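You operate a simulated robot arm through the tools that you are given. There is no shell and no other tool.

The job below is to be done with a simulated robot arm. You get a single attempt, and the scene is never put back.

JOB
Move the flower board from the press to the magnifier and clamp the lens.
Fine: screw the plate up first; board on the red felt; slacken the lock knob, swing the arm over, tighten. Where these are worked on the way, their far stop is far enough and under half their travel is too little: lock knob.

The check looks at the end state, three seconds after you hand in, the way a careful person would. Anything else that was tipped, shoved, dropped, spilled or broken makes it a failure.

ROBOT AND FRAMES
A 7-joint arm with a three-finger gripper, fixed in place. Base frame: the origin is at the foot of the arm, x ahead of it, y to its left, z up; the work surface is at about z = 0.75. Readings come in m, degrees, newtons and seconds.
Its first joint turns from -166.0 to 166.0 degrees. Payload 2.69 kg.
The tool frame sits at the grasp point between the pads (the TCP): z along the fingers, y along the line on which they close. The tips reach 0.029 m beyond it. The gripper opens to 0.12 m. The gripper's body begins 0.078 m behind the TCP.
Orientation is that of the tool frame in the base frame, as a unit quaternion [w, x, y, z]. With the fingers straight down and closing along the base's y, the tool's x points along the base's -x, its y along +y and its z along -z.

CONTROLS
- The arm moves only by the tool play_rows. Its argument "rows" is a list of rows, each a list of 7 numbers: the closure, from 0 (fully open) to 1 (shut), then the shift along the base's x, y, z in m, then the turn, a rotation vector about the base's x, y, z in degrees. In form: [[gripper, tx, ty, tz, rx, ry, rz], ...]. A call has 1 to 20 rows; each row is the pose to reach, as a shift and turn from the pose commanded when the call began. Rows are played at 5 a second. More than 0.05 m and 8.6 degrees between two rows, or a gripper value outside its range, and nothing of the call is played. Where a pose cannot be reached the arm comes as near as it can. A force on the tool above 40 N (or 10 N above the force at the start of the call, whichever is more), or a blocked arm, ends the call early, and 0.2 s more pass. Each finger halts on what it meets, pressing with about 31 N; the grip force reading is that of the motor and also rises with nothing between the fingers. The clock runs only during rows and for 0.2 s after the last one: add rows that repeat a pose to give the fingers time. It gives the time, the measured TCP pose, the force on the tool (base axes), the opening and the grip force at its end, in the units of the frame above (readings bear some noise), with the torque about the TCP (base axes, N m) and any sound that the robot's microphone picked up.
- Cameras (640 x 400 px; columns grow to the right, rows downward): "scene" is fixed at [0.4096, 0.4957, 1.3845]; the picture's right is [-1.00, -0.04, 0.00], its down [-0.02, 0.42, -0.91] and it looks along [0.04, -0.91, -0.42] (base axes); focal length 315 px, centre (320, 200). "wrist" rides on the gripper at [0.063, 0, -0.104] in the tool frame; the picture's right is [0.00, 1.00, 0.00], its down [-0.83, 0.00, -0.56] and it looks along [-0.56, 0.00, 0.83] (tool axes); focal length 275 px, centre (320, 200). There is no depth. A picture from a camera that has moved, and an enlarged one, comes with that camera's place and axes in the base frame and with its lens. The place of the scene camera against the robot may be out by one fixed shift of up to 0.012 m in any direction.
- get_image(camera): a new picture of that camera. No time passes.
- raise_lower(by): slides the trunk up (or, below 0, down) by that many m; the arm rides with it, the base frame stays. It gives what a move gives, with no picture.
- close_up(camera, box): a new picture of the part [left, top, right, bottom] of that camera's present view, enlarged. No time passes.
- job_done(): hands the job in; it is judged then, once.

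Nothing tells you positions but the pictures and the camera data. Unless the task says otherwise, let go and move clear before handing in.

The tools are called after "Emit:" by a JSON object that holds its "fn" and its "kwargs". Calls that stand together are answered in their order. play_rows: Moves the arm, as the interface text tells. Its arguments: {"type":"object","properties":{"rows":{"type":"array","items":{"type":"array","items":{"type":"number"}}}},"required":["rows"]} The other tools are called the same way: raise_lower (by) slides the trunk up or down; get_image (camera) takes a picture; close_up (camera, box) takes an enlarged picture of a part of a camera's view; job_done () hands the job in.

At the start:

```text
t: 0.0
tool_pos: [0.368, -0.2804, 1.1771]
tcp_rot: [0.0, 0.0, 1.0, 0.001]
ft_force: [0.0, 1.0, 0.4]
wrist_torque: [0.01, 0.0, -0.02]
opening: 0.1199
finger_force: 0.0
trunk travel left (down, up): [-0.425, 0.161]
```

scene: 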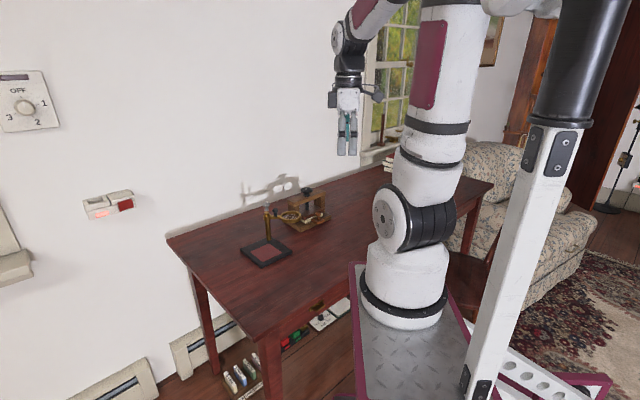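
wrist: 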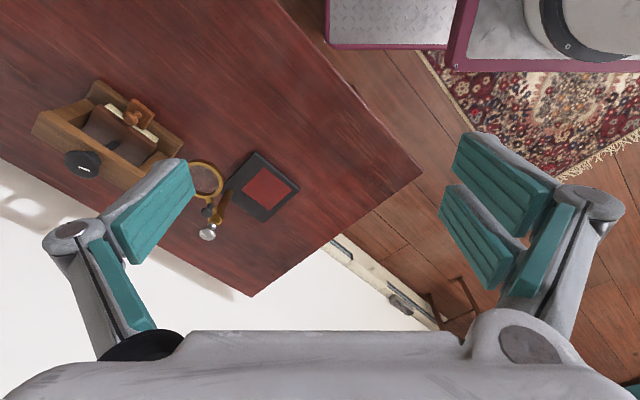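

I see a table with a small wooden press (black knob on the side) and a magnifier on a stand with a red felt base; I take closer looks first.

Emit:
{"fn": "close_up", "kwargs": {"camera": "scene", "box": [220, 170, 350, 280]}}

Emit:
{"fn": "close_up", "kwargs": {"camera": "wrist", "box": [20, 60, 320, 260]}}

```text
3.64 times, centred on (285, 225) of scene
camera zoom: at [0.4096, 0.4957, 1.3845], right [-1.0, -0.04, 0.0], down [-0.02, 0.42, -0.91], along [0.04, -0.91, -0.42], focal length 1145 px, centre (447, 109)
```

zoom: 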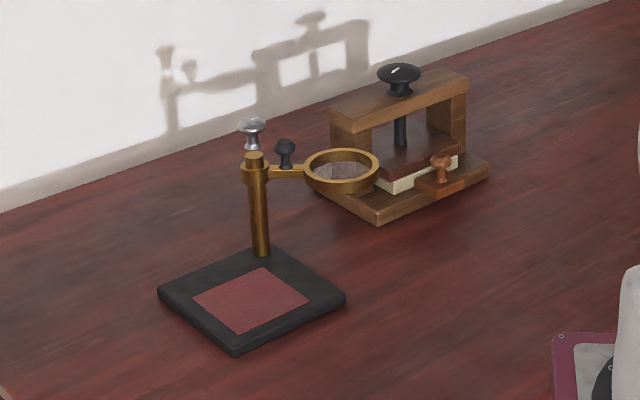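

```text
2.00 times, centred on (170, 160) of wrist
camera zoom: at [0.3028, -0.2813, 1.2809], right [0.0, 1.0, 0.0], down [0.83, 0.0, 0.56], along [0.56, 0.0, -0.83], focal length 551 px, centre (620, 280)
```

zoom: 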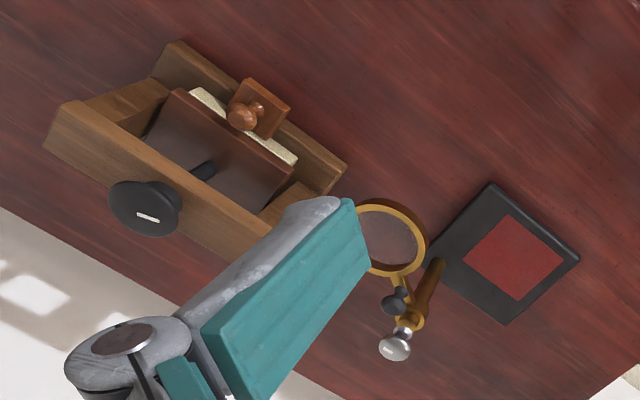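

The press stands near (0.50, -0.66) and the magnifier base near (0.62, -0.40). I move the wrist camera to get a better look at the press and magnifier.

Emit:
{"fn": "play_rows", "kwargs": {"rows": [[0, 0, -0.018, -0.01, 0, 0, -7], [0, 0, -0.036, -0.02, 0, 0, -14], [0, 0, -0.054, -0.03, 0, 0, -21], [0, 0, -0.072, -0.04, 0, 0, -28], [0, 0, -0.09, -0.05, 0, 0, -35], [0, 0, -0.108, -0.06, 0, 0, -42], [0, 0, -0.126, -0.07, 0, 0, -47], [0, 0, -0.14, -0.08, 0, 0, -47], [0, 0, -0.14, -0.08, 0, 0, -47]]}}

Emit:
{"fn": "get_image", "kwargs": {"camera": "wrist"}}

Emit:
{"fn": "get_image", "kwargs": {"camera": "scene"}}

```text
t: 2.0
tool_pos: [0.367, -0.4207, 1.0953]
tcp_rot: [-0.001, 0.4, 0.916, 0.0]
ft_force: [-0.1, -0.5, 0.6]
wrist_torque: [0.01, 0.01, -0.04]
opening: 0.12
finger_force: 0.0
trunk travel left (down, up): [-0.425, 0.161]
```

```text
taken
camera wrist: at [0.3229, -0.3746, 1.2004], right [0.73, 0.68, 0.0], down [0.57, -0.61, 0.56], along [0.38, -0.41, -0.83], focal length 275 px, centre (320, 200)
```

wrist: 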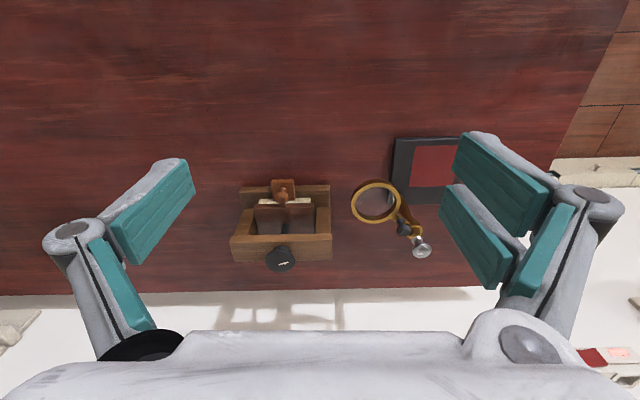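

```text
taken
```

scene: 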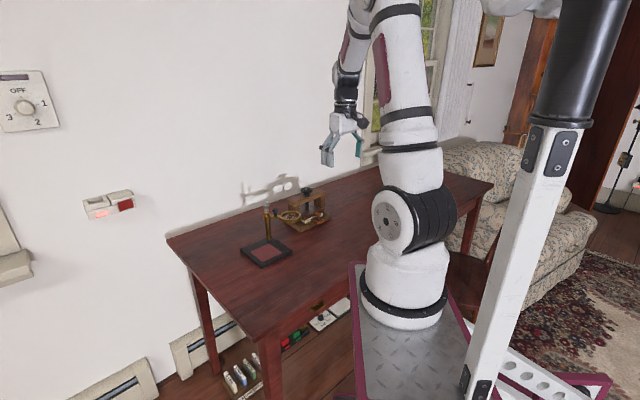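

The press is now square in view. I take enlarged views of press and magnifier to measure them.

Emit:
{"fn": "close_up", "kwargs": {"camera": "wrist", "box": [210, 160, 370, 280]}}

Emit:
{"fn": "close_up", "kwargs": {"camera": "wrist", "box": [330, 120, 490, 280]}}

```text
3.33 times, centred on (290, 220) of wrist
camera zoom: at [0.3229, -0.3746, 1.2004], right [0.73, 0.68, 0.0], down [0.57, -0.61, 0.56], along [0.38, -0.41, -0.83], focal length 918 px, centre (420, 133)
```

zoom: 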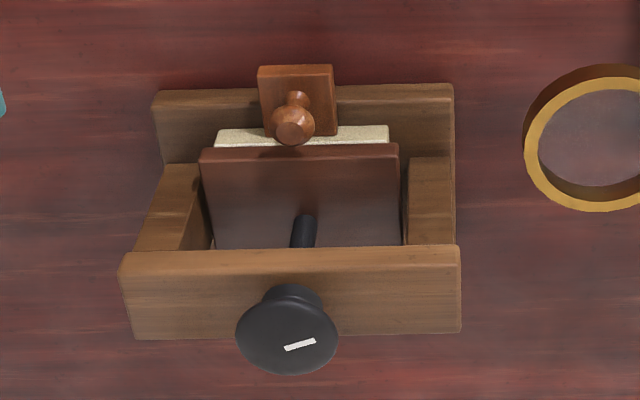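

```text
2.50 times, centred on (410, 200) of wrist
camera zoom: at [0.3229, -0.3746, 1.2004], right [0.73, 0.68, 0.0], down [0.57, -0.61, 0.56], along [0.38, -0.41, -0.83], focal length 688 px, centre (95, 200)
```

zoom: 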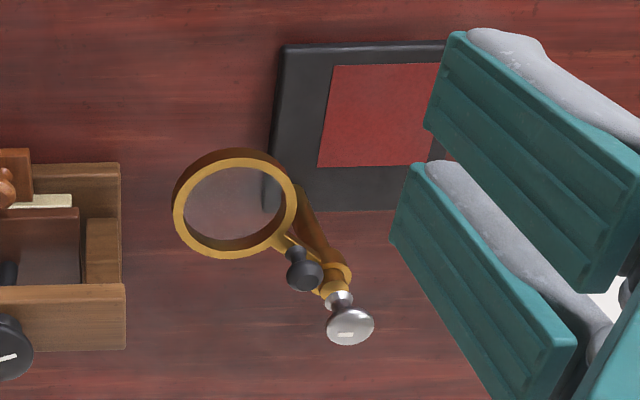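

I shift sideways to centre the magnifier between the fingers for a second viewpoint.

Emit:
{"fn": "play_rows", "kwargs": {"rows": [[0, 0.025, 0.04, 0, 0, 0, 0], [0, 0.05, 0.08, 0, 0, 0, 0], [0, 0.075, 0.12, 0, 0, 0, 0], [0, 0.1, 0.16, 0, 0, 0, 0], [0, 0.12, 0.18, 0, 0, 0, 0], [0, 0.12, 0.18, 0, 0, 0, 0]]}}

Emit:
{"fn": "get_image", "kwargs": {"camera": "wrist"}}

Emit:
{"fn": "close_up", "kwargs": {"camera": "wrist", "box": [190, 120, 430, 280]}}

```text
t: 3.4
tool_pos: [0.4856, -0.24, 1.0966]
tcp_rot: [0.001, 0.399, 0.917, -0.001]
ft_force: [-0.2, 0.7, 0.2]
wrist_torque: [0.0, -0.02, -0.03]
opening: 0.12
finger_force: 0.0
trunk travel left (down, up): [-0.425, 0.161]
```

```text
taken
camera wrist: at [0.4418, -0.1931, 1.1997], right [0.73, 0.69, 0.0], down [0.57, -0.61, 0.56], along [0.38, -0.41, -0.83], focal length 275 px, centre (320, 200)
```

wrist: 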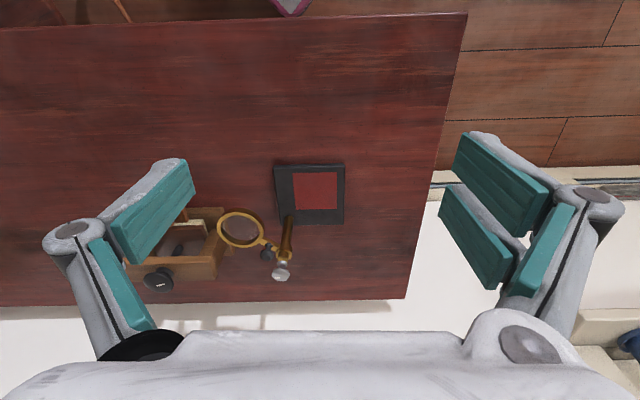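

```text
2.50 times, centred on (310, 200) of wrist
camera zoom: at [0.4418, -0.1931, 1.1997], right [0.73, 0.69, 0.0], down [0.57, -0.61, 0.56], along [0.38, -0.41, -0.83], focal length 688 px, centre (345, 200)
```

zoom: 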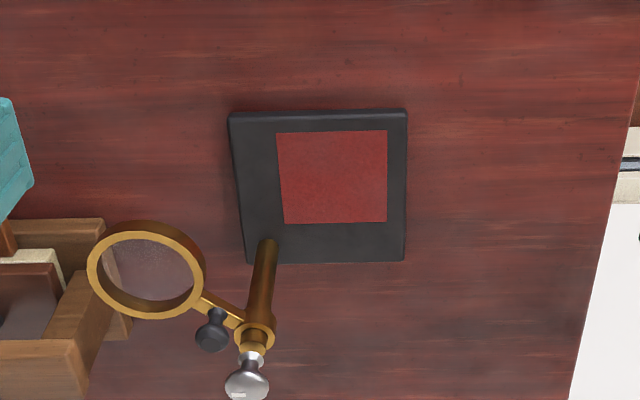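

I've triangulated: press screw knob around (0.494, -0.650, 0.893), board handle near (0.449, -0.603, 0.816), lens post near (0.627, -0.482), felt centre near (0.621, -0.397). Now I go closer to the press to refine.

Emit:
{"fn": "play_rows", "kwargs": {"rows": [[0, -0.007, -0.042, -0.01, 0, 0, 0], [0, -0.014, -0.084, -0.02, 0, 0, 0], [0, -0.021, -0.126, -0.04, 0, 0, 0], [0, -0.028, -0.168, -0.06, 0, 0, 0], [0, -0.035, -0.21, -0.08, 0, 0, 0], [0, -0.042, -0.252, -0.1, 0, 0, 0], [0, -0.049, -0.294, -0.12, 0, 0, 0], [0, -0.0566, -0.3375, -0.13, 0, 0, 0], [0, -0.0566, -0.3375, -0.13, 0, 0, 0]]}}

Emit:
{"fn": "get_image", "kwargs": {"camera": "wrist"}}

Emit:
{"fn": "close_up", "kwargs": {"camera": "wrist", "box": [190, 70, 450, 330]}}

```text
t: 5.4
tool_pos: [0.4322, -0.5785, 0.9677]
tcp_rot: [0.0, 0.399, 0.917, 0.0]
ft_force: [0.4, 0.6, 0.4]
wrist_torque: [-0.01, -0.01, 0.0]
opening: 0.1202
finger_force: 0.1
trunk travel left (down, up): [-0.425, 0.161]
```

```text
taken
camera wrist: at [0.3878, -0.5323, 1.0712], right [0.73, 0.69, 0.0], down [0.57, -0.61, 0.56], along [0.38, -0.4, -0.83], focal length 275 px, centre (320, 200)
```

wrist: 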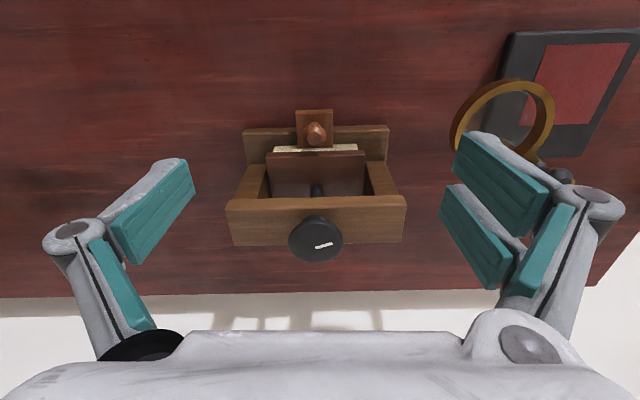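

```text
1.54 times, centred on (320, 200) of wrist
camera zoom: at [0.3878, -0.5323, 1.0712], right [0.73, 0.69, 0.0], down [0.57, -0.61, 0.56], along [0.38, -0.4, -0.83], focal length 424 px, centre (320, 200)
```

zoom: 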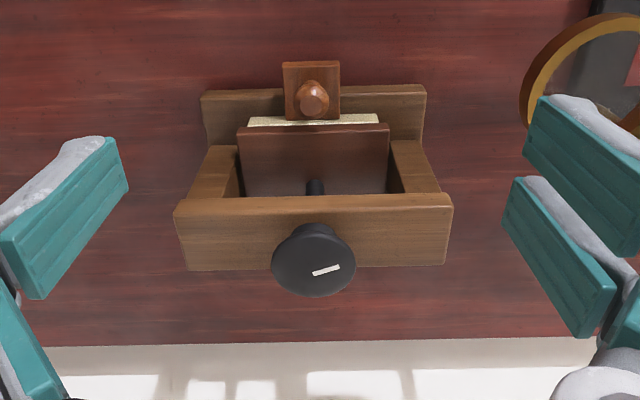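

The press knob top is near (0.495, -0.653, 0.892) and the beam top near z 0.862. I hover over the knob with the fingers open and check alignment.

Emit:
{"fn": "play_rows", "kwargs": {"rows": [[0, 0.022, -0.025, 0, 0, 0, 0], [0, 0.044, -0.05, 0, 0, 0, 0], [0, 0.0629, -0.0742, 0, 0, 0, 0], [0, 0.0629, -0.0742, -0.012, 0, 0, 0], [0, 0.0629, -0.0742, -0.012, 0, 0, 0]]}}

Emit:
{"fn": "get_image", "kwargs": {"camera": "wrist"}}

Emit:
{"fn": "close_up", "kwargs": {"camera": "scene", "box": [220, 140, 380, 280]}}

```text
t: 6.6
tool_pos: [0.494, -0.6523, 0.9532]
tcp_rot: [0.0, 0.398, 0.917, 0.0]
ft_force: [0.2, 0.0, 0.1]
wrist_torque: [-0.01, -0.01, 0.0]
opening: 0.1201
finger_force: 0.0
trunk travel left (down, up): [-0.425, 0.161]
```

```text
taken
camera wrist: at [0.4497, -0.6063, 1.059], right [0.73, 0.69, 0.0], down [0.57, -0.61, 0.56], along [0.38, -0.4, -0.83], focal length 275 px, centre (320, 200)
```

wrist: 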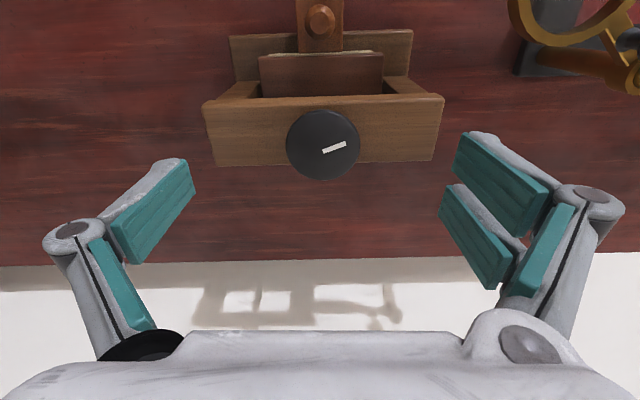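

```text
2.86 times, centred on (300, 210) of scene
camera zoom: at [0.4096, 0.4957, 1.3845], right [-1.0, -0.04, 0.0], down [-0.02, 0.42, -0.91], along [0.04, -0.91, -0.42], focal length 900 px, centre (377, 171)
```

zoom: 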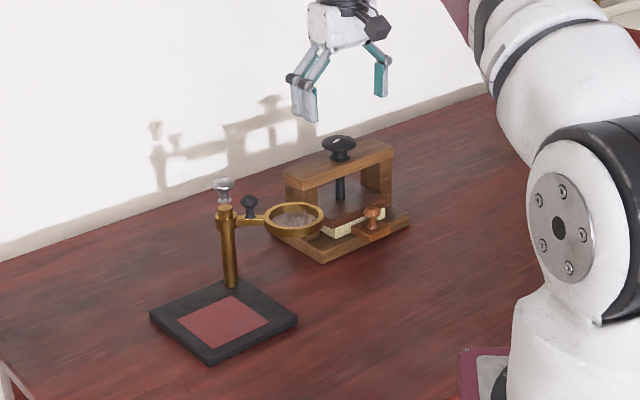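

The knob's centre works out at about (0.501, -0.659, 0.884) after using three views. I shift over it and pre-turn the wrist clockwise so I have room for a counter-clockwise stroke.

Emit:
{"fn": "play_rows", "kwargs": {"rows": [[0, 0.0069, -0.007, 0, 0, 0, -8], [0, 0.0069, -0.007, 0, 0, 0, -16], [0, 0.0069, -0.007, 0, 0, 0, -24], [0, 0.0069, -0.007, 0, 0, 0, -32], [0, 0.0069, -0.007, 0, 0, 0, -40], [0, 0.0069, -0.007, 0, 0, 0, -48], [0, 0.0069, -0.007, 0, 0, 0, -56], [0, 0.0069, -0.007, 0, 0, 0, -64], [0, 0.0069, -0.007, 0, 0, 0, -72], [0, 0.0069, -0.007, 0, 0, 0, -80], [0, 0.0069, -0.007, 0, 0, 0, -80]]}}

Emit:
{"fn": "get_image", "kwargs": {"camera": "wrist"}}

Emit:
{"fn": "close_up", "kwargs": {"camera": "scene", "box": [220, 140, 380, 280]}}

```text
t: 9.0
tool_pos: [0.5004, -0.6601, 0.9557]
tcp_rot: [0.001, 0.895, 0.446, 0.0]
ft_force: [-0.7, 1.0, -0.2]
wrist_torque: [0.03, 0.01, -0.01]
opening: 0.1199
finger_force: 0.1
trunk travel left (down, up): [-0.425, 0.161]
```

```text
taken
camera wrist: at [0.537, -0.6094, 1.0593], right [0.8, -0.6, 0.0], down [-0.5, -0.67, 0.56], along [-0.33, -0.45, -0.83], focal length 275 px, centre (320, 200)
```

wrist: 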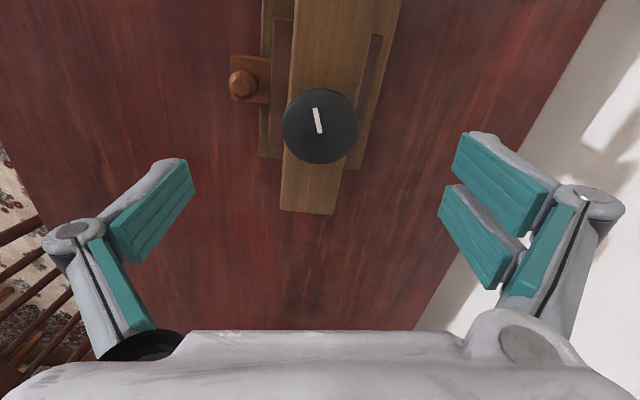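

```text
2.86 times, centred on (300, 210) of scene
camera zoom: at [0.4096, 0.4957, 1.3845], right [-1.0, -0.04, 0.0], down [-0.02, 0.42, -0.91], along [0.04, -0.91, -0.42], focal length 900 px, centre (377, 171)
```

zoom: 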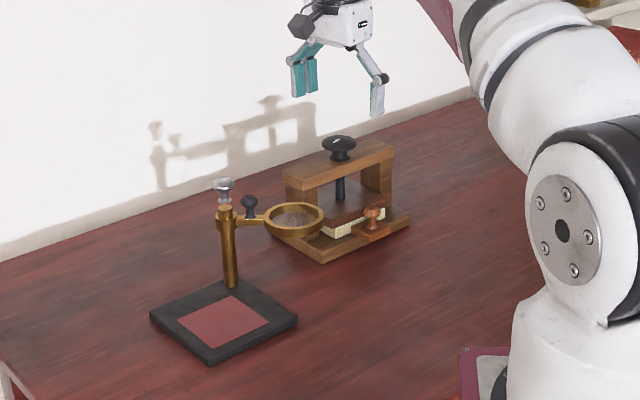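

The wrist turned freely and the knob sits centred between the fingers. I descend around the knob, then close.

Emit:
{"fn": "play_rows", "kwargs": {"rows": [[0, 0.001, 0.001, -0.02, 0, 0, 0], [0, 0.001, 0.001, -0.04, 0, 0, 0], [0, 0.001, 0.001, -0.053, 0, 0, 0], [0, 0.001, 0.001, -0.053, 0, 0, 0]]}}

Emit:
{"fn": "get_image", "kwargs": {"camera": "wrist"}}

Emit:
{"fn": "close_up", "kwargs": {"camera": "scene", "box": [240, 140, 360, 240]}}

```text
t: 10.0
tool_pos: [0.501, -0.6578, 0.901]
tcp_rot: [0.001, 0.895, 0.446, 0.0]
ft_force: [0.2, 0.4, 0.0]
wrist_torque: [0.03, 0.0, 0.03]
opening: 0.1203
finger_force: 0.0
trunk travel left (down, up): [-0.425, 0.161]
```

```text
taken
camera wrist: at [0.5379, -0.6081, 1.0052], right [0.8, -0.6, 0.0], down [-0.5, -0.67, 0.56], along [-0.33, -0.45, -0.83], focal length 275 px, centre (320, 200)
```

wrist: 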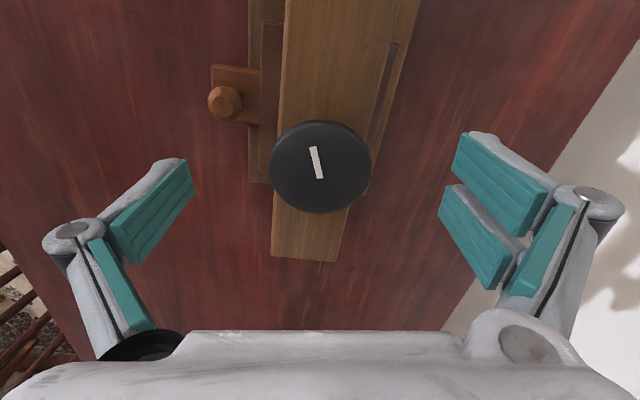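

```text
4.00 times, centred on (300, 190) of scene
camera zoom: at [0.4096, 0.4957, 1.3845], right [-1.0, -0.04, 0.0], down [-0.02, 0.42, -0.91], along [0.04, -0.91, -0.42], focal length 1259 px, centre (400, 240)
```

zoom: 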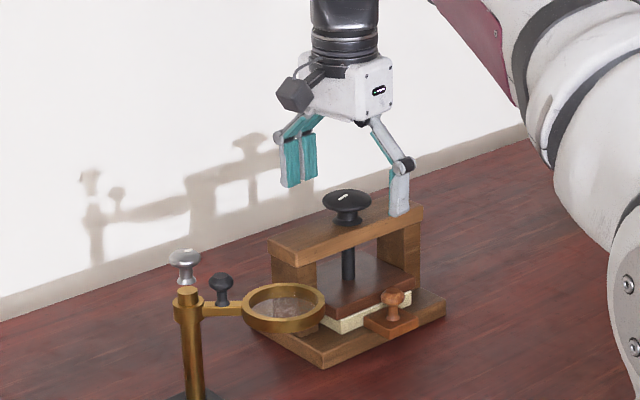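

The knob is centred between the fingers with no contact. I close on it.

Emit:
{"fn": "play_rows", "kwargs": {"rows": [[0.4, 0, 0, 0, 0, 0, 0], [0.55, 0, 0, 0, 0, 0, 0], [0.65, 0, 0, 0, 0, 0, 0], [0.8, 0, 0, 0, 0, 0, 0], [1, 0, 0, 0, 0, 0, 0], [1, 0, 0, 0, 0, 0, 0]]}}

Emit:
{"fn": "get_image", "kwargs": {"camera": "wrist"}}

Emit:
{"fn": "close_up", "kwargs": {"camera": "scene", "box": [240, 140, 360, 240]}}

```text
t: 11.4
tool_pos: [0.5003, -0.6582, 0.902]
tcp_rot: [0.0, 0.895, 0.446, 0.0]
ft_force: [-0.1, 0.4, 0.0]
wrist_torque: [-0.01, -0.04, -0.04]
opening: 0.048
finger_force: 30.4
trunk travel left (down, up): [-0.425, 0.161]
```

```text
taken
camera wrist: at [0.538, -0.6081, 1.0054], right [0.8, -0.6, 0.0], down [-0.5, -0.67, 0.56], along [-0.33, -0.45, -0.83], focal length 275 px, centre (320, 200)
```

wrist: 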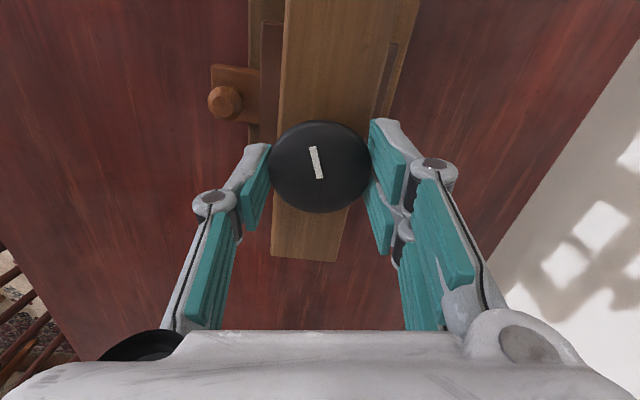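

```text
4.00 times, centred on (300, 190) of scene
camera zoom: at [0.4096, 0.4957, 1.3845], right [-1.0, -0.04, 0.0], down [-0.02, 0.42, -0.91], along [0.04, -0.91, -0.42], focal length 1259 px, centre (400, 240)
```

zoom: 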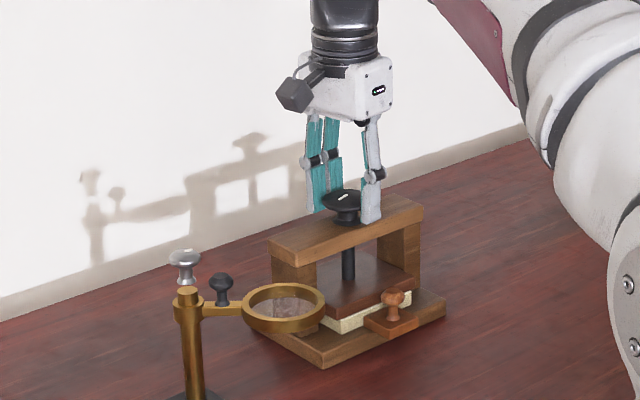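

I have the knob gripped (0.048 m). I turn it a little counter-clockwise first and watch torque.

Emit:
{"fn": "play_rows", "kwargs": {"rows": [[1, 0, 0, 0, 0, 0, 6], [1, 0, 0, 0, 0, 0, 12], [1, 0, 0, 0, 0, 0, 18], [1, 0, 0, 0, 0, 0, 24], [1, 0, 0, 0, 0, 0, 30], [1, 0, 0, 0, 0, 0, 30]]}}

Emit:
{"fn": "get_image", "kwargs": {"camera": "wrist"}}

Emit:
{"fn": "close_up", "kwargs": {"camera": "scene", "box": [240, 140, 360, 240]}}

```text
t: 12.8
tool_pos: [0.5027, -0.6578, 0.9013]
tcp_rot: [0.0, 0.748, 0.663, 0.0]
ft_force: [5.5, -0.5, -0.1]
wrist_torque: [-0.35, -0.06, 0.0]
opening: 0.0479
finger_force: 31.4
trunk travel left (down, up): [-0.425, 0.161]
```

```text
taken
camera wrist: at [0.5079, -0.5962, 1.0054], right [0.99, -0.12, 0.0], down [-0.1, -0.83, 0.56], along [-0.06, -0.55, -0.83], focal length 275 px, centre (320, 200)
```

wrist: 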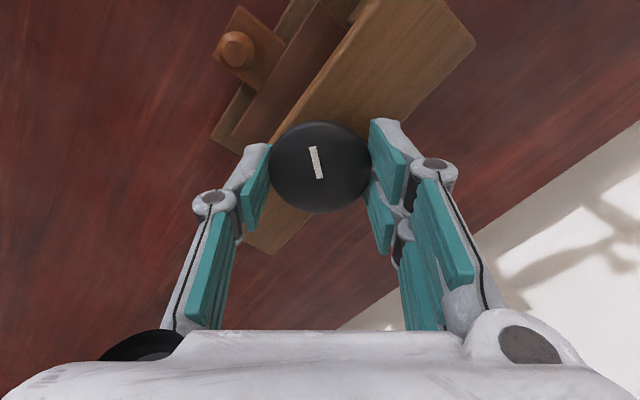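

```text
4.00 times, centred on (300, 190) of scene
camera zoom: at [0.4096, 0.4957, 1.3845], right [-1.0, -0.04, 0.0], down [-0.02, 0.42, -0.91], along [0.04, -0.91, -0.42], focal length 1259 px, centre (400, 240)
```

zoom: 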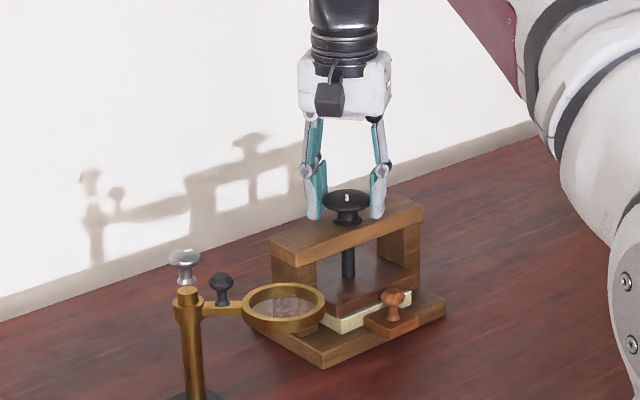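

The knob turned with the hand, with a small side load of about 5 N from slight off-centring. I open, re-check the centring, and re-grip before going on.

Emit:
{"fn": "play_rows", "kwargs": {"rows": [[0.5, 0, 0, 0, 0, 0, 0], [0.35, 0, 0, 0, 0, 0, 0], [0.35, 0, 0, 0, 0, 0, 0], [0.35, 0, 0, 0, 0, 0, 0]]}}

Emit:
{"fn": "get_image", "kwargs": {"camera": "wrist"}}

```text
t: 13.8
tool_pos: [0.5007, -0.659, 0.9024]
tcp_rot: [0.001, 0.749, 0.663, -0.001]
ft_force: [0.0, 0.3, 0.1]
wrist_torque: [0.0, -0.01, 0.0]
opening: 0.0779
finger_force: 0.1
trunk travel left (down, up): [-0.425, 0.161]
```

```text
taken
camera wrist: at [0.5072, -0.5964, 1.0055], right [0.99, -0.12, 0.0], down [-0.1, -0.83, 0.56], along [-0.07, -0.55, -0.83], focal length 275 px, centre (320, 200)
```

wrist: 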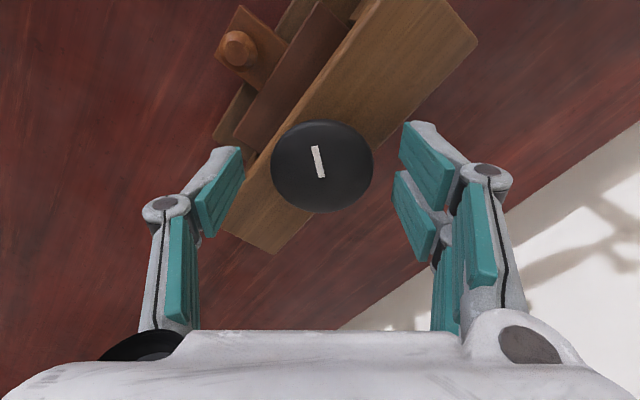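

The knob is about 1–2 mm off; I correct, re-grip and continue the counter-clockwise stroke.

Emit:
{"fn": "play_rows", "kwargs": {"rows": [[0.35, 0.0012, 0.0016, 0, 0, 0, 0], [0.5, 0.0012, 0.0016, 0, 0, 0, 0], [0.65, 0.0012, 0.0016, 0, 0, 0, 0], [0.8, 0.0012, 0.0016, 0, 0, 0, 0], [1, 0.0012, 0.0016, 0, 0, 0, 0], [1, 0.0012, 0.0016, 0, 0, 0, 7], [1, 0.0012, 0.0016, 0, 0, 0, 14], [1, 0.0012, 0.0016, 0, 0, 0, 21], [1, 0.0012, 0.0016, 0, 0, 0, 28], [1, 0.0012, 0.0016, 0, 0, 0, 35], [1, 0.0012, 0.0016, 0, 0, 0, 42], [1, 0.0012, 0.0016, 0, 0, 0, 49], [1, 0.0012, 0.0016, 0, 0, 0, 56], [1, 0.0012, 0.0016, 0, 0, 0, 63], [1, 0.0012, 0.0016, 0, 0, 0, 70], [1, 0.0012, 0.0016, 0, 0, 0, 70]]}}

Emit:
{"fn": "get_image", "kwargs": {"camera": "wrist"}}

Emit:
{"fn": "close_up", "kwargs": {"camera": "scene", "box": [240, 140, 360, 240]}}

```text
t: 17.2
tool_pos: [0.5019, -0.6574, 0.9017]
tcp_rot: [-0.001, 0.232, 0.973, 0.0]
ft_force: [-8.7, 0.5, 0.7]
wrist_torque: [0.27, 0.36, -0.04]
opening: 0.0478
finger_force: 30.8
trunk travel left (down, up): [-0.425, 0.161]
```

```text
taken
camera wrist: at [0.4442, -0.6294, 1.0056], right [0.45, 0.89, 0.0], down [0.74, -0.37, 0.55], along [0.5, -0.25, -0.83], focal length 275 px, centre (320, 200)
```

wrist: 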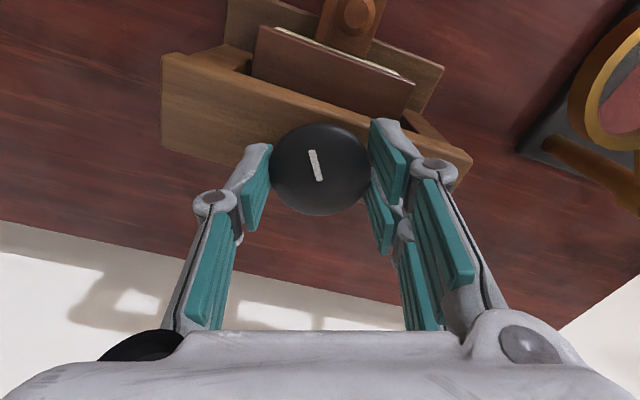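

```text
4.00 times, centred on (300, 190) of scene
camera zoom: at [0.4096, 0.4957, 1.3845], right [-1.0, -0.04, 0.0], down [-0.02, 0.42, -0.91], along [0.04, -0.91, -0.42], focal length 1259 px, centre (400, 240)
```

zoom: 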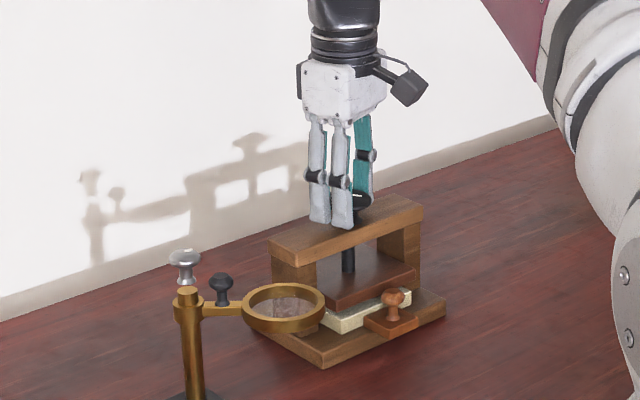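

The plate has risen about a centimetre, so counter-clockwise is right. I open to relieve the side load and re-check centring.

Emit:
{"fn": "play_rows", "kwargs": {"rows": [[0.5, 0, 0, 0, 0, 0, 0], [0.35, 0, 0, 0, 0, 0, 0], [0.35, 0, 0, 0, 0, 0, 0], [0.35, 0, 0, 0, 0, 0, 0]]}}

Emit:
{"fn": "get_image", "kwargs": {"camera": "wrist"}}

Emit:
{"fn": "close_up", "kwargs": {"camera": "wrist", "box": [200, 0, 500, 220]}}

Emit:
{"fn": "close_up", "kwargs": {"camera": "scene", "box": [260, 160, 340, 240]}}

```text
t: 18.2
tool_pos: [0.5021, -0.6565, 0.9026]
tcp_rot: [-0.001, 0.234, 0.972, 0.0]
ft_force: [0.5, 0.9, -0.4]
wrist_torque: [0.01, 0.02, 0.03]
opening: 0.0779
finger_force: 0.1
trunk travel left (down, up): [-0.425, 0.161]
```

```text
taken
camera wrist: at [0.4448, -0.6291, 1.006], right [0.45, 0.89, 0.0], down [0.74, -0.37, 0.56], along [0.5, -0.25, -0.83], focal length 275 px, centre (320, 200)
```

wrist: 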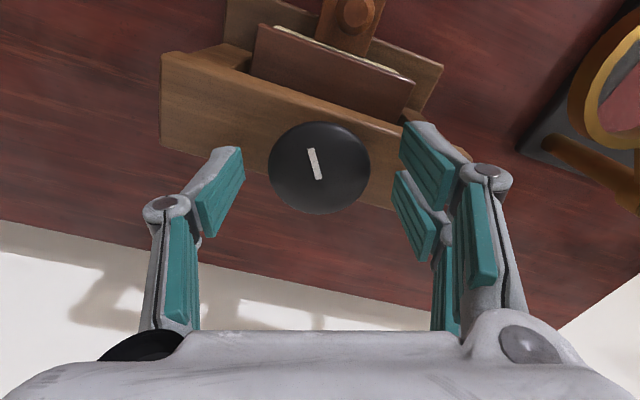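

```text
1.82 times, centred on (350, 110) of wrist
camera zoom: at [0.4448, -0.6291, 1.006], right [0.45, 0.89, 0.0], down [0.74, -0.37, 0.56], along [0.5, -0.25, -0.83], focal length 500 px, centre (266, 364)
```

zoom: 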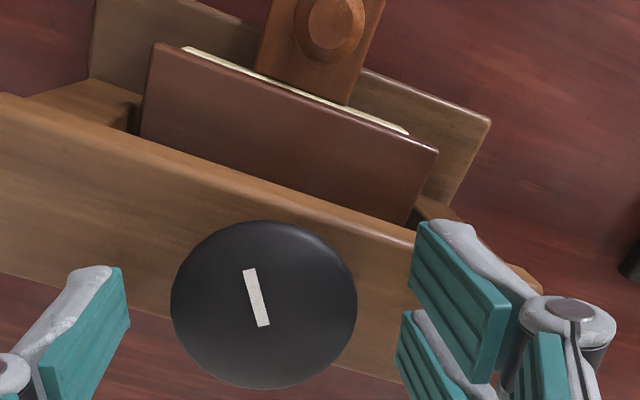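

```text
5.00 times, centred on (300, 200) of scene
camera zoom: at [0.4096, 0.4957, 1.3845], right [-1.0, -0.04, 0.0], down [-0.02, 0.42, -0.91], along [0.04, -0.91, -0.42], focal length 1574 px, centre (420, 200)
```

zoom: 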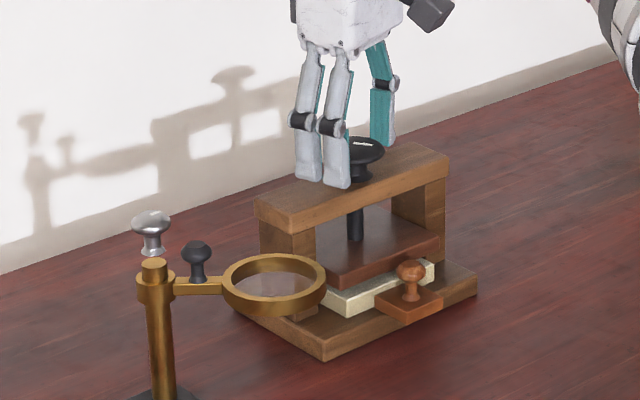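

The plate is now clear of the board by several millimetres. I re-grip and keep unscrewing.

Emit:
{"fn": "play_rows", "kwargs": {"rows": [[0.5, 0, 0, 0, 0, 0, 0], [0.65, 0, 0, 0, 0, 0, 0], [0.8, 0, 0, 0, 0, 0, 0], [1, 0, 0, 0, 0, 0, 0], [1, 0, 0, 0, 0, 0, 7], [1, 0, 0, 0, 0, 0, 14], [1, 0, 0, 0, 0, 0, 21], [1, 0, 0, 0, 0, 0, 28], [1, 0, 0, 0, 0, 0, 35], [1, 0, 0, 0, 0, 0, 42], [1, 0, 0, 0, 0, 0, 49], [1, 0, 0, 0, 0, 0, 56], [1, 0, 0, 0, 0, 0, 63], [1, 0, 0, 0, 0, 0, 70], [1, 0, 0, 0, 0, 0, 77], [1, 0, 0, 0, 0, 0, 77]]}}

Emit:
{"fn": "get_image", "kwargs": {"camera": "wrist"}}

Emit:
{"fn": "close_up", "kwargs": {"camera": "scene", "box": [260, 160, 340, 240]}}

```text
t: 21.6
tool_pos: [0.5013, -0.6572, 0.9024]
tcp_rot: [0.0, -0.423, 0.906, 0.0]
ft_force: [-0.1, -11.1, -0.5]
wrist_torque: [-0.43, 0.1, -0.04]
opening: 0.0478
finger_force: 30.9
trunk travel left (down, up): [-0.425, 0.161]
```

```text
taken
camera wrist: at [0.4606, -0.7061, 1.0061], right [-0.77, 0.64, 0.0], down [0.53, 0.64, 0.56], along [0.36, 0.43, -0.83], focal length 275 px, centre (320, 200)
```

wrist: 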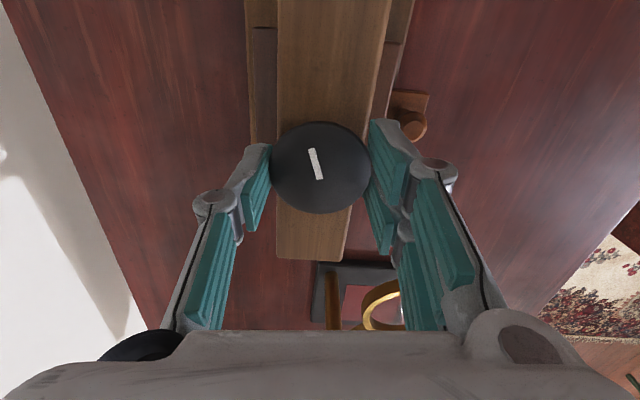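

```text
5.00 times, centred on (300, 200) of scene
camera zoom: at [0.4096, 0.4957, 1.3845], right [-1.0, -0.04, 0.0], down [-0.02, 0.42, -0.91], along [0.04, -0.91, -0.42], focal length 1574 px, centre (420, 200)
```

zoom: 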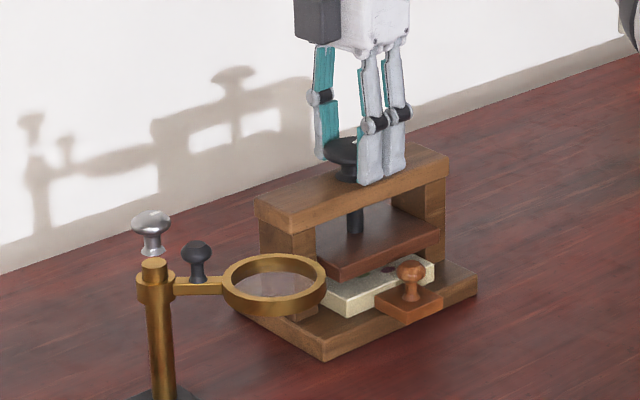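

The plate is well up and the pressed flower shows on the board. I release, re-index the wrist and do one more stroke for generous clearance.

Emit:
{"fn": "play_rows", "kwargs": {"rows": [[0.5, 0, 0, 0, 0, 0, 0], [0.3, 0, 0, 0, 0, 0, 0], [0.3, 0, 0, 0, 0, 0, 0], [0.3, 0, 0, 0, 0, 0, -8], [0.3, 0, 0, 0, 0, 0, -16], [0.3, 0, 0, 0, 0, 0, -24], [0.3, 0, 0, 0, 0, 0, -32], [0.3, 0, 0, 0, 0, 0, -40], [0.3, 0, 0, 0, 0, 0, -48], [0.3, 0, 0, 0, 0, 0, -56], [0.3, 0, 0, 0, 0, 0, -64], [0.3, 0, 0, 0, 0, 0, -72], [0.3, 0, 0, 0, 0, 0, -80], [0.3, 0, 0, 0, 0, 0, -88], [0.3, 0, 0, 0, 0, 0, -96], [0.3, 0, 0, 0, 0, 0, -104], [0.3, 0, 0, 0, 0, 0, -112], [0.3, 0, 0, 0, 0, 0, -120], [0.3, 0, 0, 0, 0, 0, -128], [0.3, 0, 0, 0, 0, 0, -128]]}}

Emit:
{"fn": "get_image", "kwargs": {"camera": "wrist"}}

Emit:
{"fn": "close_up", "kwargs": {"camera": "scene", "box": [260, 160, 340, 240]}}

```text
t: 25.8
tool_pos: [0.5019, -0.657, 0.9023]
tcp_rot: [0.0, 0.63, 0.777, 0.0]
ft_force: [-0.7, -0.4, -1.1]
wrist_torque: [-0.01, -0.02, -0.03]
opening: 0.0839
finger_force: 0.1
trunk travel left (down, up): [-0.425, 0.161]
```

```text
taken
camera wrist: at [0.4879, -0.5956, 1.0061], right [0.98, 0.21, 0.0], down [0.18, -0.81, 0.56], along [0.12, -0.54, -0.83], focal length 275 px, centre (320, 200)
```

wrist: 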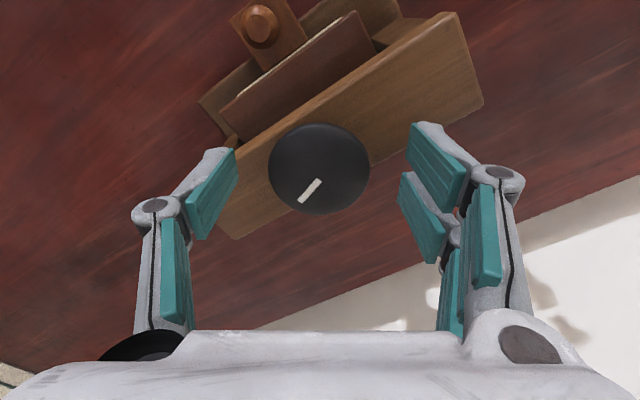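

```text
5.00 times, centred on (300, 200) of scene
camera zoom: at [0.4096, 0.4957, 1.3845], right [-1.0, -0.04, 0.0], down [-0.02, 0.42, -0.91], along [0.04, -0.91, -0.42], focal length 1574 px, centre (420, 200)
```

zoom: 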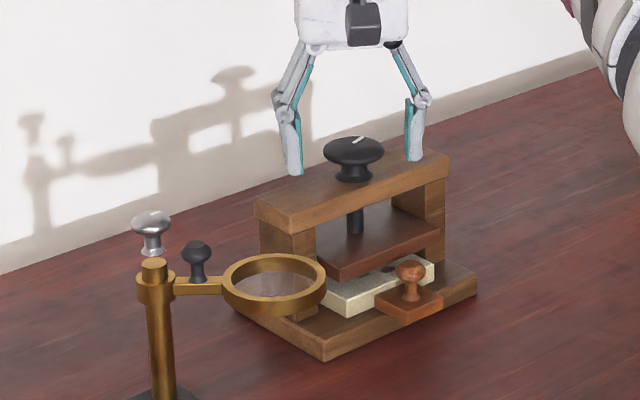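

The knob is free and still centred. I grip it again and turn another stroke counter-clockwise.

Emit:
{"fn": "play_rows", "kwargs": {"rows": [[0.5, 0, 0, 0, 0, 0, 0], [0.65, 0, 0, 0, 0, 0, 0], [0.8, 0, 0, 0, 0, 0, 0], [1, 0, 0, 0, 0, 0, 0], [1, 0, 0, 0, 0, 0, 7], [1, 0, 0, 0, 0, 0, 14], [1, 0, 0, 0, 0, 0, 21], [1, 0, 0, 0, 0, 0, 28], [1, 0, 0, 0, 0, 0, 35], [1, 0, 0, 0, 0, 0, 42], [1, 0, 0, 0, 0, 0, 49], [1, 0, 0, 0, 0, 0, 56], [1, 0, 0, 0, 0, 0, 63], [1, 0, 0, 0, 0, 0, 70], [1, 0, 0, 0, 0, 0, 77], [1, 0, 0, 0, 0, 0, 84], [1, 0, 0, 0, 0, 0, 91], [1, 0, 0, 0, 0, 0, 91]]}}

Emit:
{"fn": "get_image", "kwargs": {"camera": "wrist"}}

Emit:
{"fn": "close_up", "kwargs": {"camera": "scene", "box": [260, 160, 340, 240]}}

```text
t: 29.6
tool_pos: [0.5014, -0.6568, 0.9023]
tcp_rot: [0.0, -0.114, 0.993, 0.0]
ft_force: [-3.9, -7.1, 1.5]
wrist_torque: [-0.03, 0.2, -0.42]
opening: 0.0479
finger_force: 31.6
trunk travel left (down, up): [-0.425, 0.161]
```

```text
taken
camera wrist: at [0.4393, -0.6721, 1.0055], right [-0.23, 0.97, 0.0], down [0.81, 0.19, 0.56], along [0.54, 0.13, -0.83], focal length 275 px, centre (320, 200)
```

wrist: 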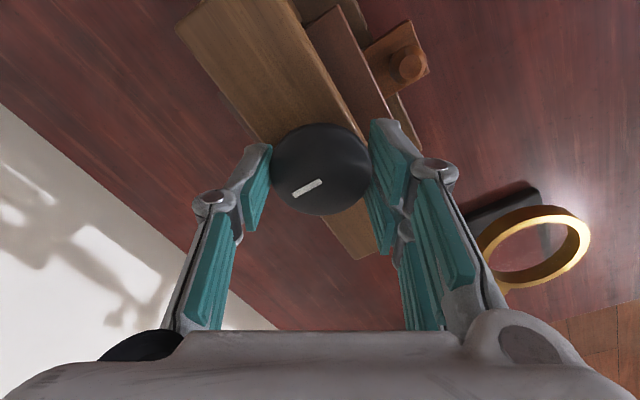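

```text
5.00 times, centred on (300, 200) of scene
camera zoom: at [0.4096, 0.4957, 1.3845], right [-1.0, -0.04, 0.0], down [-0.02, 0.42, -0.91], along [0.04, -0.91, -0.42], focal length 1574 px, centre (420, 200)
```

zoom: 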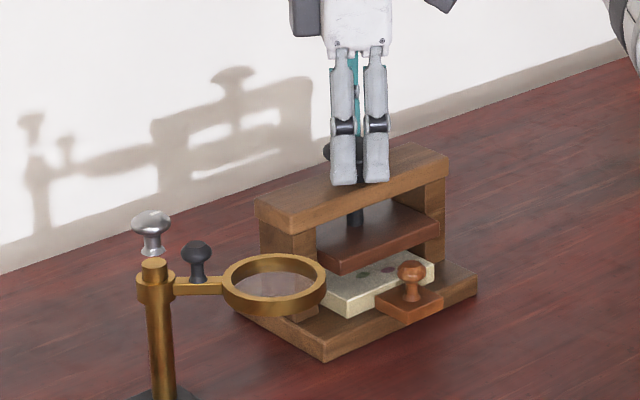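

The knob reached its upper stop (torque rose and the fingers slipped slightly), so the plate is fully up. I let go, rise, and move over the board's handle with the fingers closing along the press front.

Emit:
{"fn": "play_rows", "kwargs": {"rows": [[0.5, 0, 0, 0, 0, 0, 0], [0.3, 0, 0, 0, 0, 0, 0], [0.3, 0, 0, 0, 0, 0, 0], [0.3, 0, 0, 0.03, 0, 0, 0], [0.3, 0, 0, 0.06, 0, 0, 0], [0.3, -0.006, 0.006, 0.06, 0, 0, -8], [0.3, -0.012, 0.012, 0.06, 0, 0, -16], [0.3, -0.018, 0.018, 0.06, 0, 0, -24], [0.3, -0.025, 0.025, 0.06, 0, 0, -32], [0.3, -0.032, 0.032, 0.06, 0, 0, -40], [0.3, -0.039, 0.039, 0.06, 0, 0, -48], [0.3, -0.046, 0.046, 0.06, 0, 0, -56], [0.3, -0.0535, 0.0535, 0.06, 0, 0, -58.5], [0.3, -0.0535, 0.0535, 0.06, 0, 0, -58.5]]}}

Emit:
{"fn": "get_image", "kwargs": {"camera": "wrist"}}

Emit:
{"fn": "close_up", "kwargs": {"camera": "wrist", "box": [220, 40, 420, 200]}}

Emit:
{"fn": "close_up", "kwargs": {"camera": "scene", "box": [260, 160, 340, 240]}}

```text
t: 32.6
tool_pos: [0.4483, -0.6042, 0.9613]
tcp_rot: [0.0, 0.387, 0.922, 0.0]
ft_force: [-0.1, -0.3, -0.3]
wrist_torque: [0.04, -0.01, -0.01]
opening: 0.0836
finger_force: 0.0
trunk travel left (down, up): [-0.425, 0.161]
```

```text
taken
camera wrist: at [0.4034, -0.5582, 1.0651], right [0.71, 0.7, 0.0], down [0.58, -0.59, 0.56], along [0.39, -0.4, -0.83], focal length 275 px, centre (320, 200)
```

wrist: 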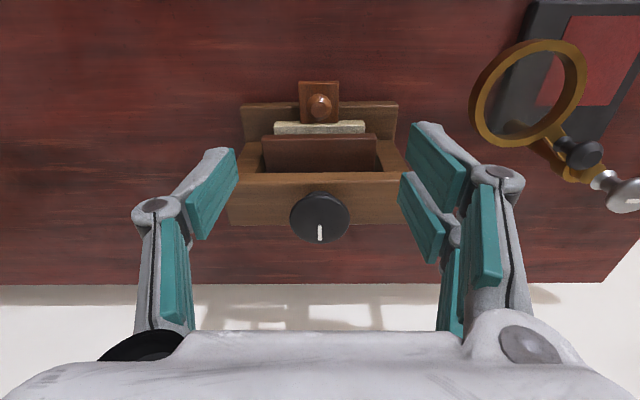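

```text
2.50 times, centred on (320, 120) of wrist
camera zoom: at [0.4034, -0.5582, 1.0651], right [0.71, 0.7, 0.0], down [0.58, -0.59, 0.56], along [0.39, -0.4, -0.83], focal length 688 px, centre (320, 400)
```

zoom: 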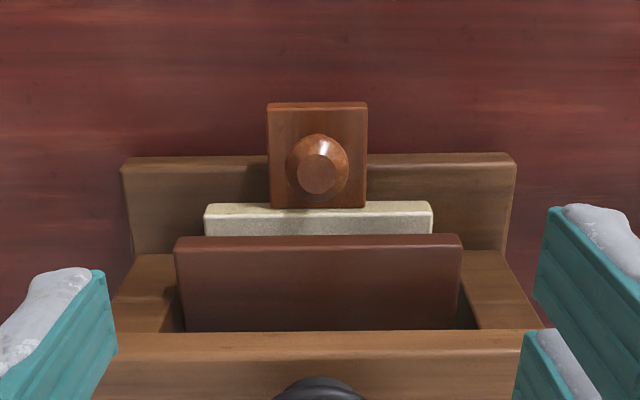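

```text
5.00 times, centred on (300, 200) of scene
camera zoom: at [0.4096, 0.4957, 1.3845], right [-1.0, -0.04, 0.0], down [-0.02, 0.42, -0.91], along [0.04, -0.91, -0.42], focal length 1574 px, centre (420, 200)
```

zoom: 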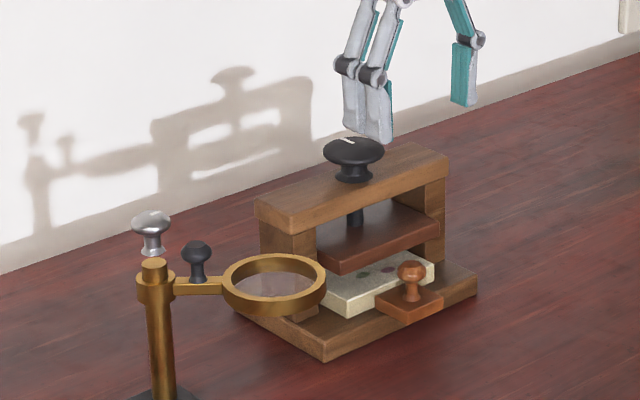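

The board's handle knob is now at about (0.453, -0.610), ball centre z ≈ 0.809, with the board free under the raised plate. I shift 7 mm and descend partway to check.

Emit:
{"fn": "play_rows", "kwargs": {"rows": [[0.45, 0.0051, -0.0052, -0.03, 0, 0, 0], [0.5, 0.0051, -0.0052, -0.06, 0, 0, 0], [0.5, 0.0051, -0.0052, -0.09, 0, 0, 0], [0.5, 0.0051, -0.0052, -0.09, 0, 0, 0]]}}

Emit:
{"fn": "get_image", "kwargs": {"camera": "wrist"}}

Emit:
{"fn": "close_up", "kwargs": {"camera": "scene", "box": [260, 160, 340, 240]}}

```text
t: 33.6
tool_pos: [0.4552, -0.6082, 0.8711]
tcp_rot: [0.0, 0.386, 0.922, 0.0]
ft_force: [-0.5, 0.4, -0.4]
wrist_torque: [0.04, 0.01, 0.01]
opening: 0.0597
finger_force: 0.1
trunk travel left (down, up): [-0.425, 0.161]
```

```text
taken
camera wrist: at [0.4099, -0.5638, 0.9757], right [0.71, 0.7, 0.0], down [0.59, -0.59, 0.56], along [0.39, -0.39, -0.83], focal length 275 px, centre (320, 200)
```

wrist: 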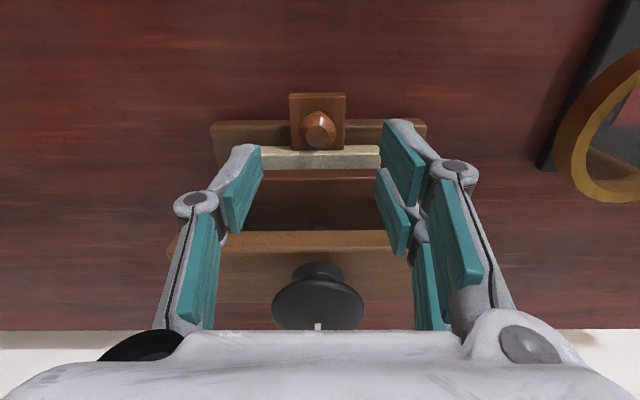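

```text
5.00 times, centred on (300, 200) of scene
camera zoom: at [0.4096, 0.4957, 1.3845], right [-1.0, -0.04, 0.0], down [-0.02, 0.42, -0.91], along [0.04, -0.91, -0.42], focal length 1574 px, centre (420, 200)
```

zoom: 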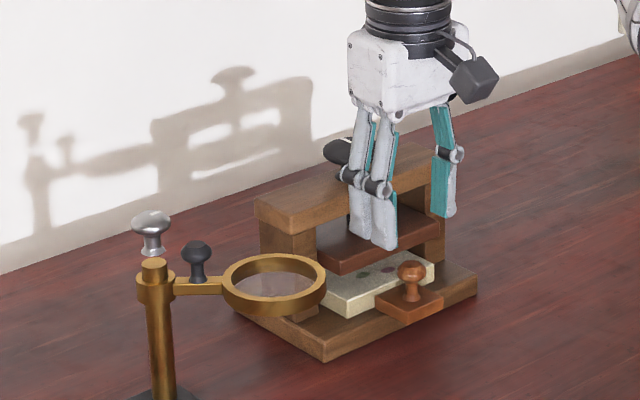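

The handle is between the fingers; I go down to just above tab height with fingers open and look again before closing.

Emit:
{"fn": "play_rows", "kwargs": {"rows": [[0.5, -0.001, 0.001, -0.02, 0, 0, 0], [0.5, -0.001, 0.001, -0.035, 0, 0, 0], [0.5, -0.001, 0.001, -0.044, 0, 0, 0], [0.5, -0.001, 0.001, -0.044, 0, 0, 0]]}}

Emit:
{"fn": "get_image", "kwargs": {"camera": "wrist"}}

Emit:
{"fn": "close_up", "kwargs": {"camera": "wrist", "box": [220, 60, 420, 220]}}

Emit:
{"fn": "close_up", "kwargs": {"camera": "scene", "box": [270, 180, 330, 240]}}

```text
t: 34.6
tool_pos: [0.4527, -0.606, 0.828]
tcp_rot: [0.0, 0.387, 0.922, 0.0]
ft_force: [0.4, -0.7, -0.7]
wrist_torque: [0.01, -0.02, 0.01]
opening: 0.0599
finger_force: 0.0
trunk travel left (down, up): [-0.425, 0.161]
```

```text
taken
camera wrist: at [0.4079, -0.5618, 0.9317], right [0.71, 0.7, 0.0], down [0.59, -0.59, 0.56], along [0.39, -0.39, -0.83], focal length 275 px, centre (320, 200)
```

wrist: 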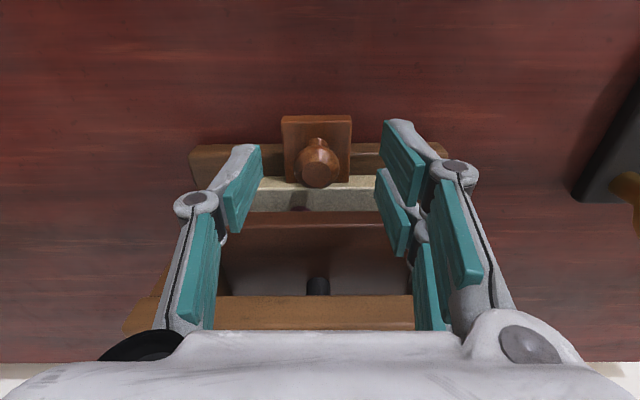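

```text
2.50 times, centred on (320, 140) of wrist
camera zoom: at [0.4079, -0.5618, 0.9317], right [0.71, 0.7, 0.0], down [0.59, -0.59, 0.56], along [0.39, -0.39, -0.83], focal length 688 px, centre (320, 350)
```

zoom: 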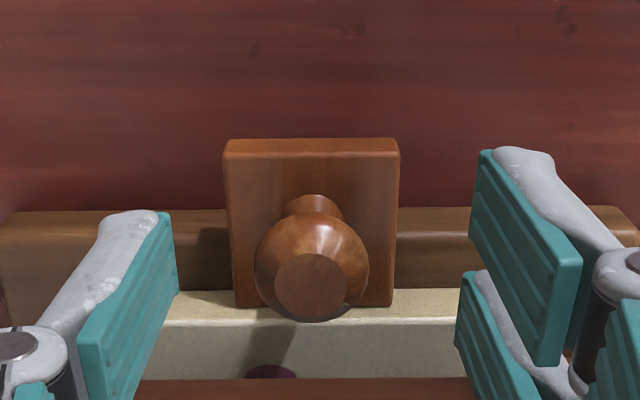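

```text
6.67 times, centred on (300, 210) of scene
camera zoom: at [0.4096, 0.4957, 1.3845], right [-1.0, -0.04, 0.0], down [-0.02, 0.42, -0.91], along [0.04, -0.91, -0.42], focal length 2099 px, centre (453, 133)
```

zoom: 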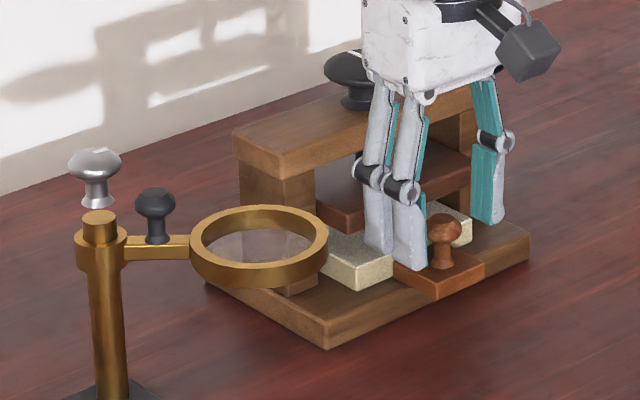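

The knob of the handle is about 2 mm off the finger centre; I correct, close on it, and draw the board straight out by 3 cm along the press's front direction.

Emit:
{"fn": "play_rows", "kwargs": {"rows": [[0.5, -0.0026, 0, -0.002, 0, 0, 0], [0.65, -0.0026, 0, -0.002, 0, 0, 0], [0.75, -0.0026, 0, -0.002, 0, 0, 0], [0.85, -0.0026, 0, -0.002, 0, 0, 0], [1, -0.0026, 0, -0.002, 0, 0, 0], [1, -0.0026, 0, -0.002, 0, 0, 0]]}}

Emit:
{"fn": "get_image", "kwargs": {"camera": "wrist"}}

Emit:
{"fn": "close_up", "kwargs": {"camera": "scene", "box": [270, 180, 330, 240]}}

```text
t: 36.0
tool_pos: [0.4509, -0.6064, 0.8258]
tcp_rot: [0.0, 0.387, 0.922, 0.0]
ft_force: [-0.6, 0.6, 0.3]
wrist_torque: [-0.04, 0.03, 0.0]
opening: 0.0229
finger_force: 31.1
trunk travel left (down, up): [-0.425, 0.161]
```

```text
taken
camera wrist: at [0.4052, -0.562, 0.9297], right [0.71, 0.7, 0.0], down [0.59, -0.59, 0.56], along [0.39, -0.39, -0.83], focal length 275 px, centre (320, 200)
```

wrist: 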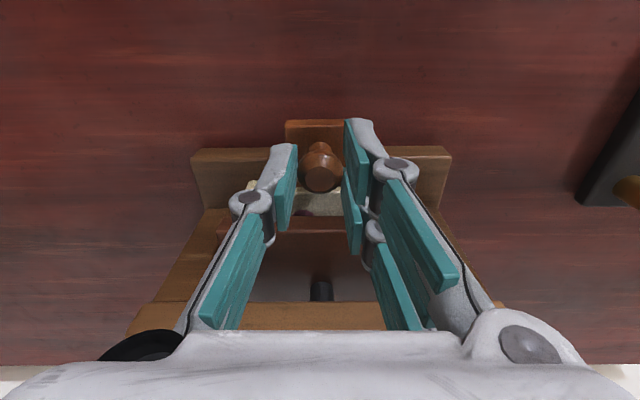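

```text
6.67 times, centred on (300, 210) of scene
camera zoom: at [0.4096, 0.4957, 1.3845], right [-1.0, -0.04, 0.0], down [-0.02, 0.42, -0.91], along [0.04, -0.91, -0.42], focal length 2099 px, centre (453, 133)
```

zoom: 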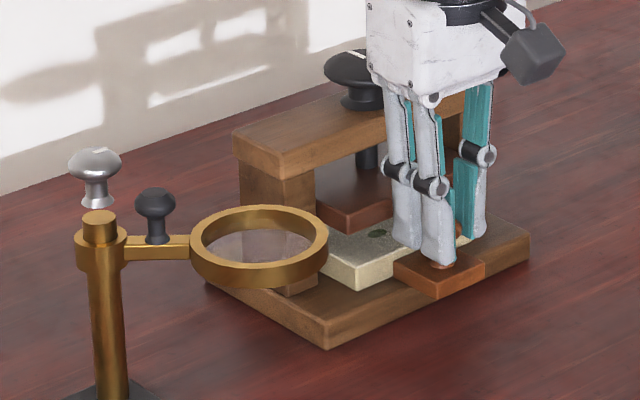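

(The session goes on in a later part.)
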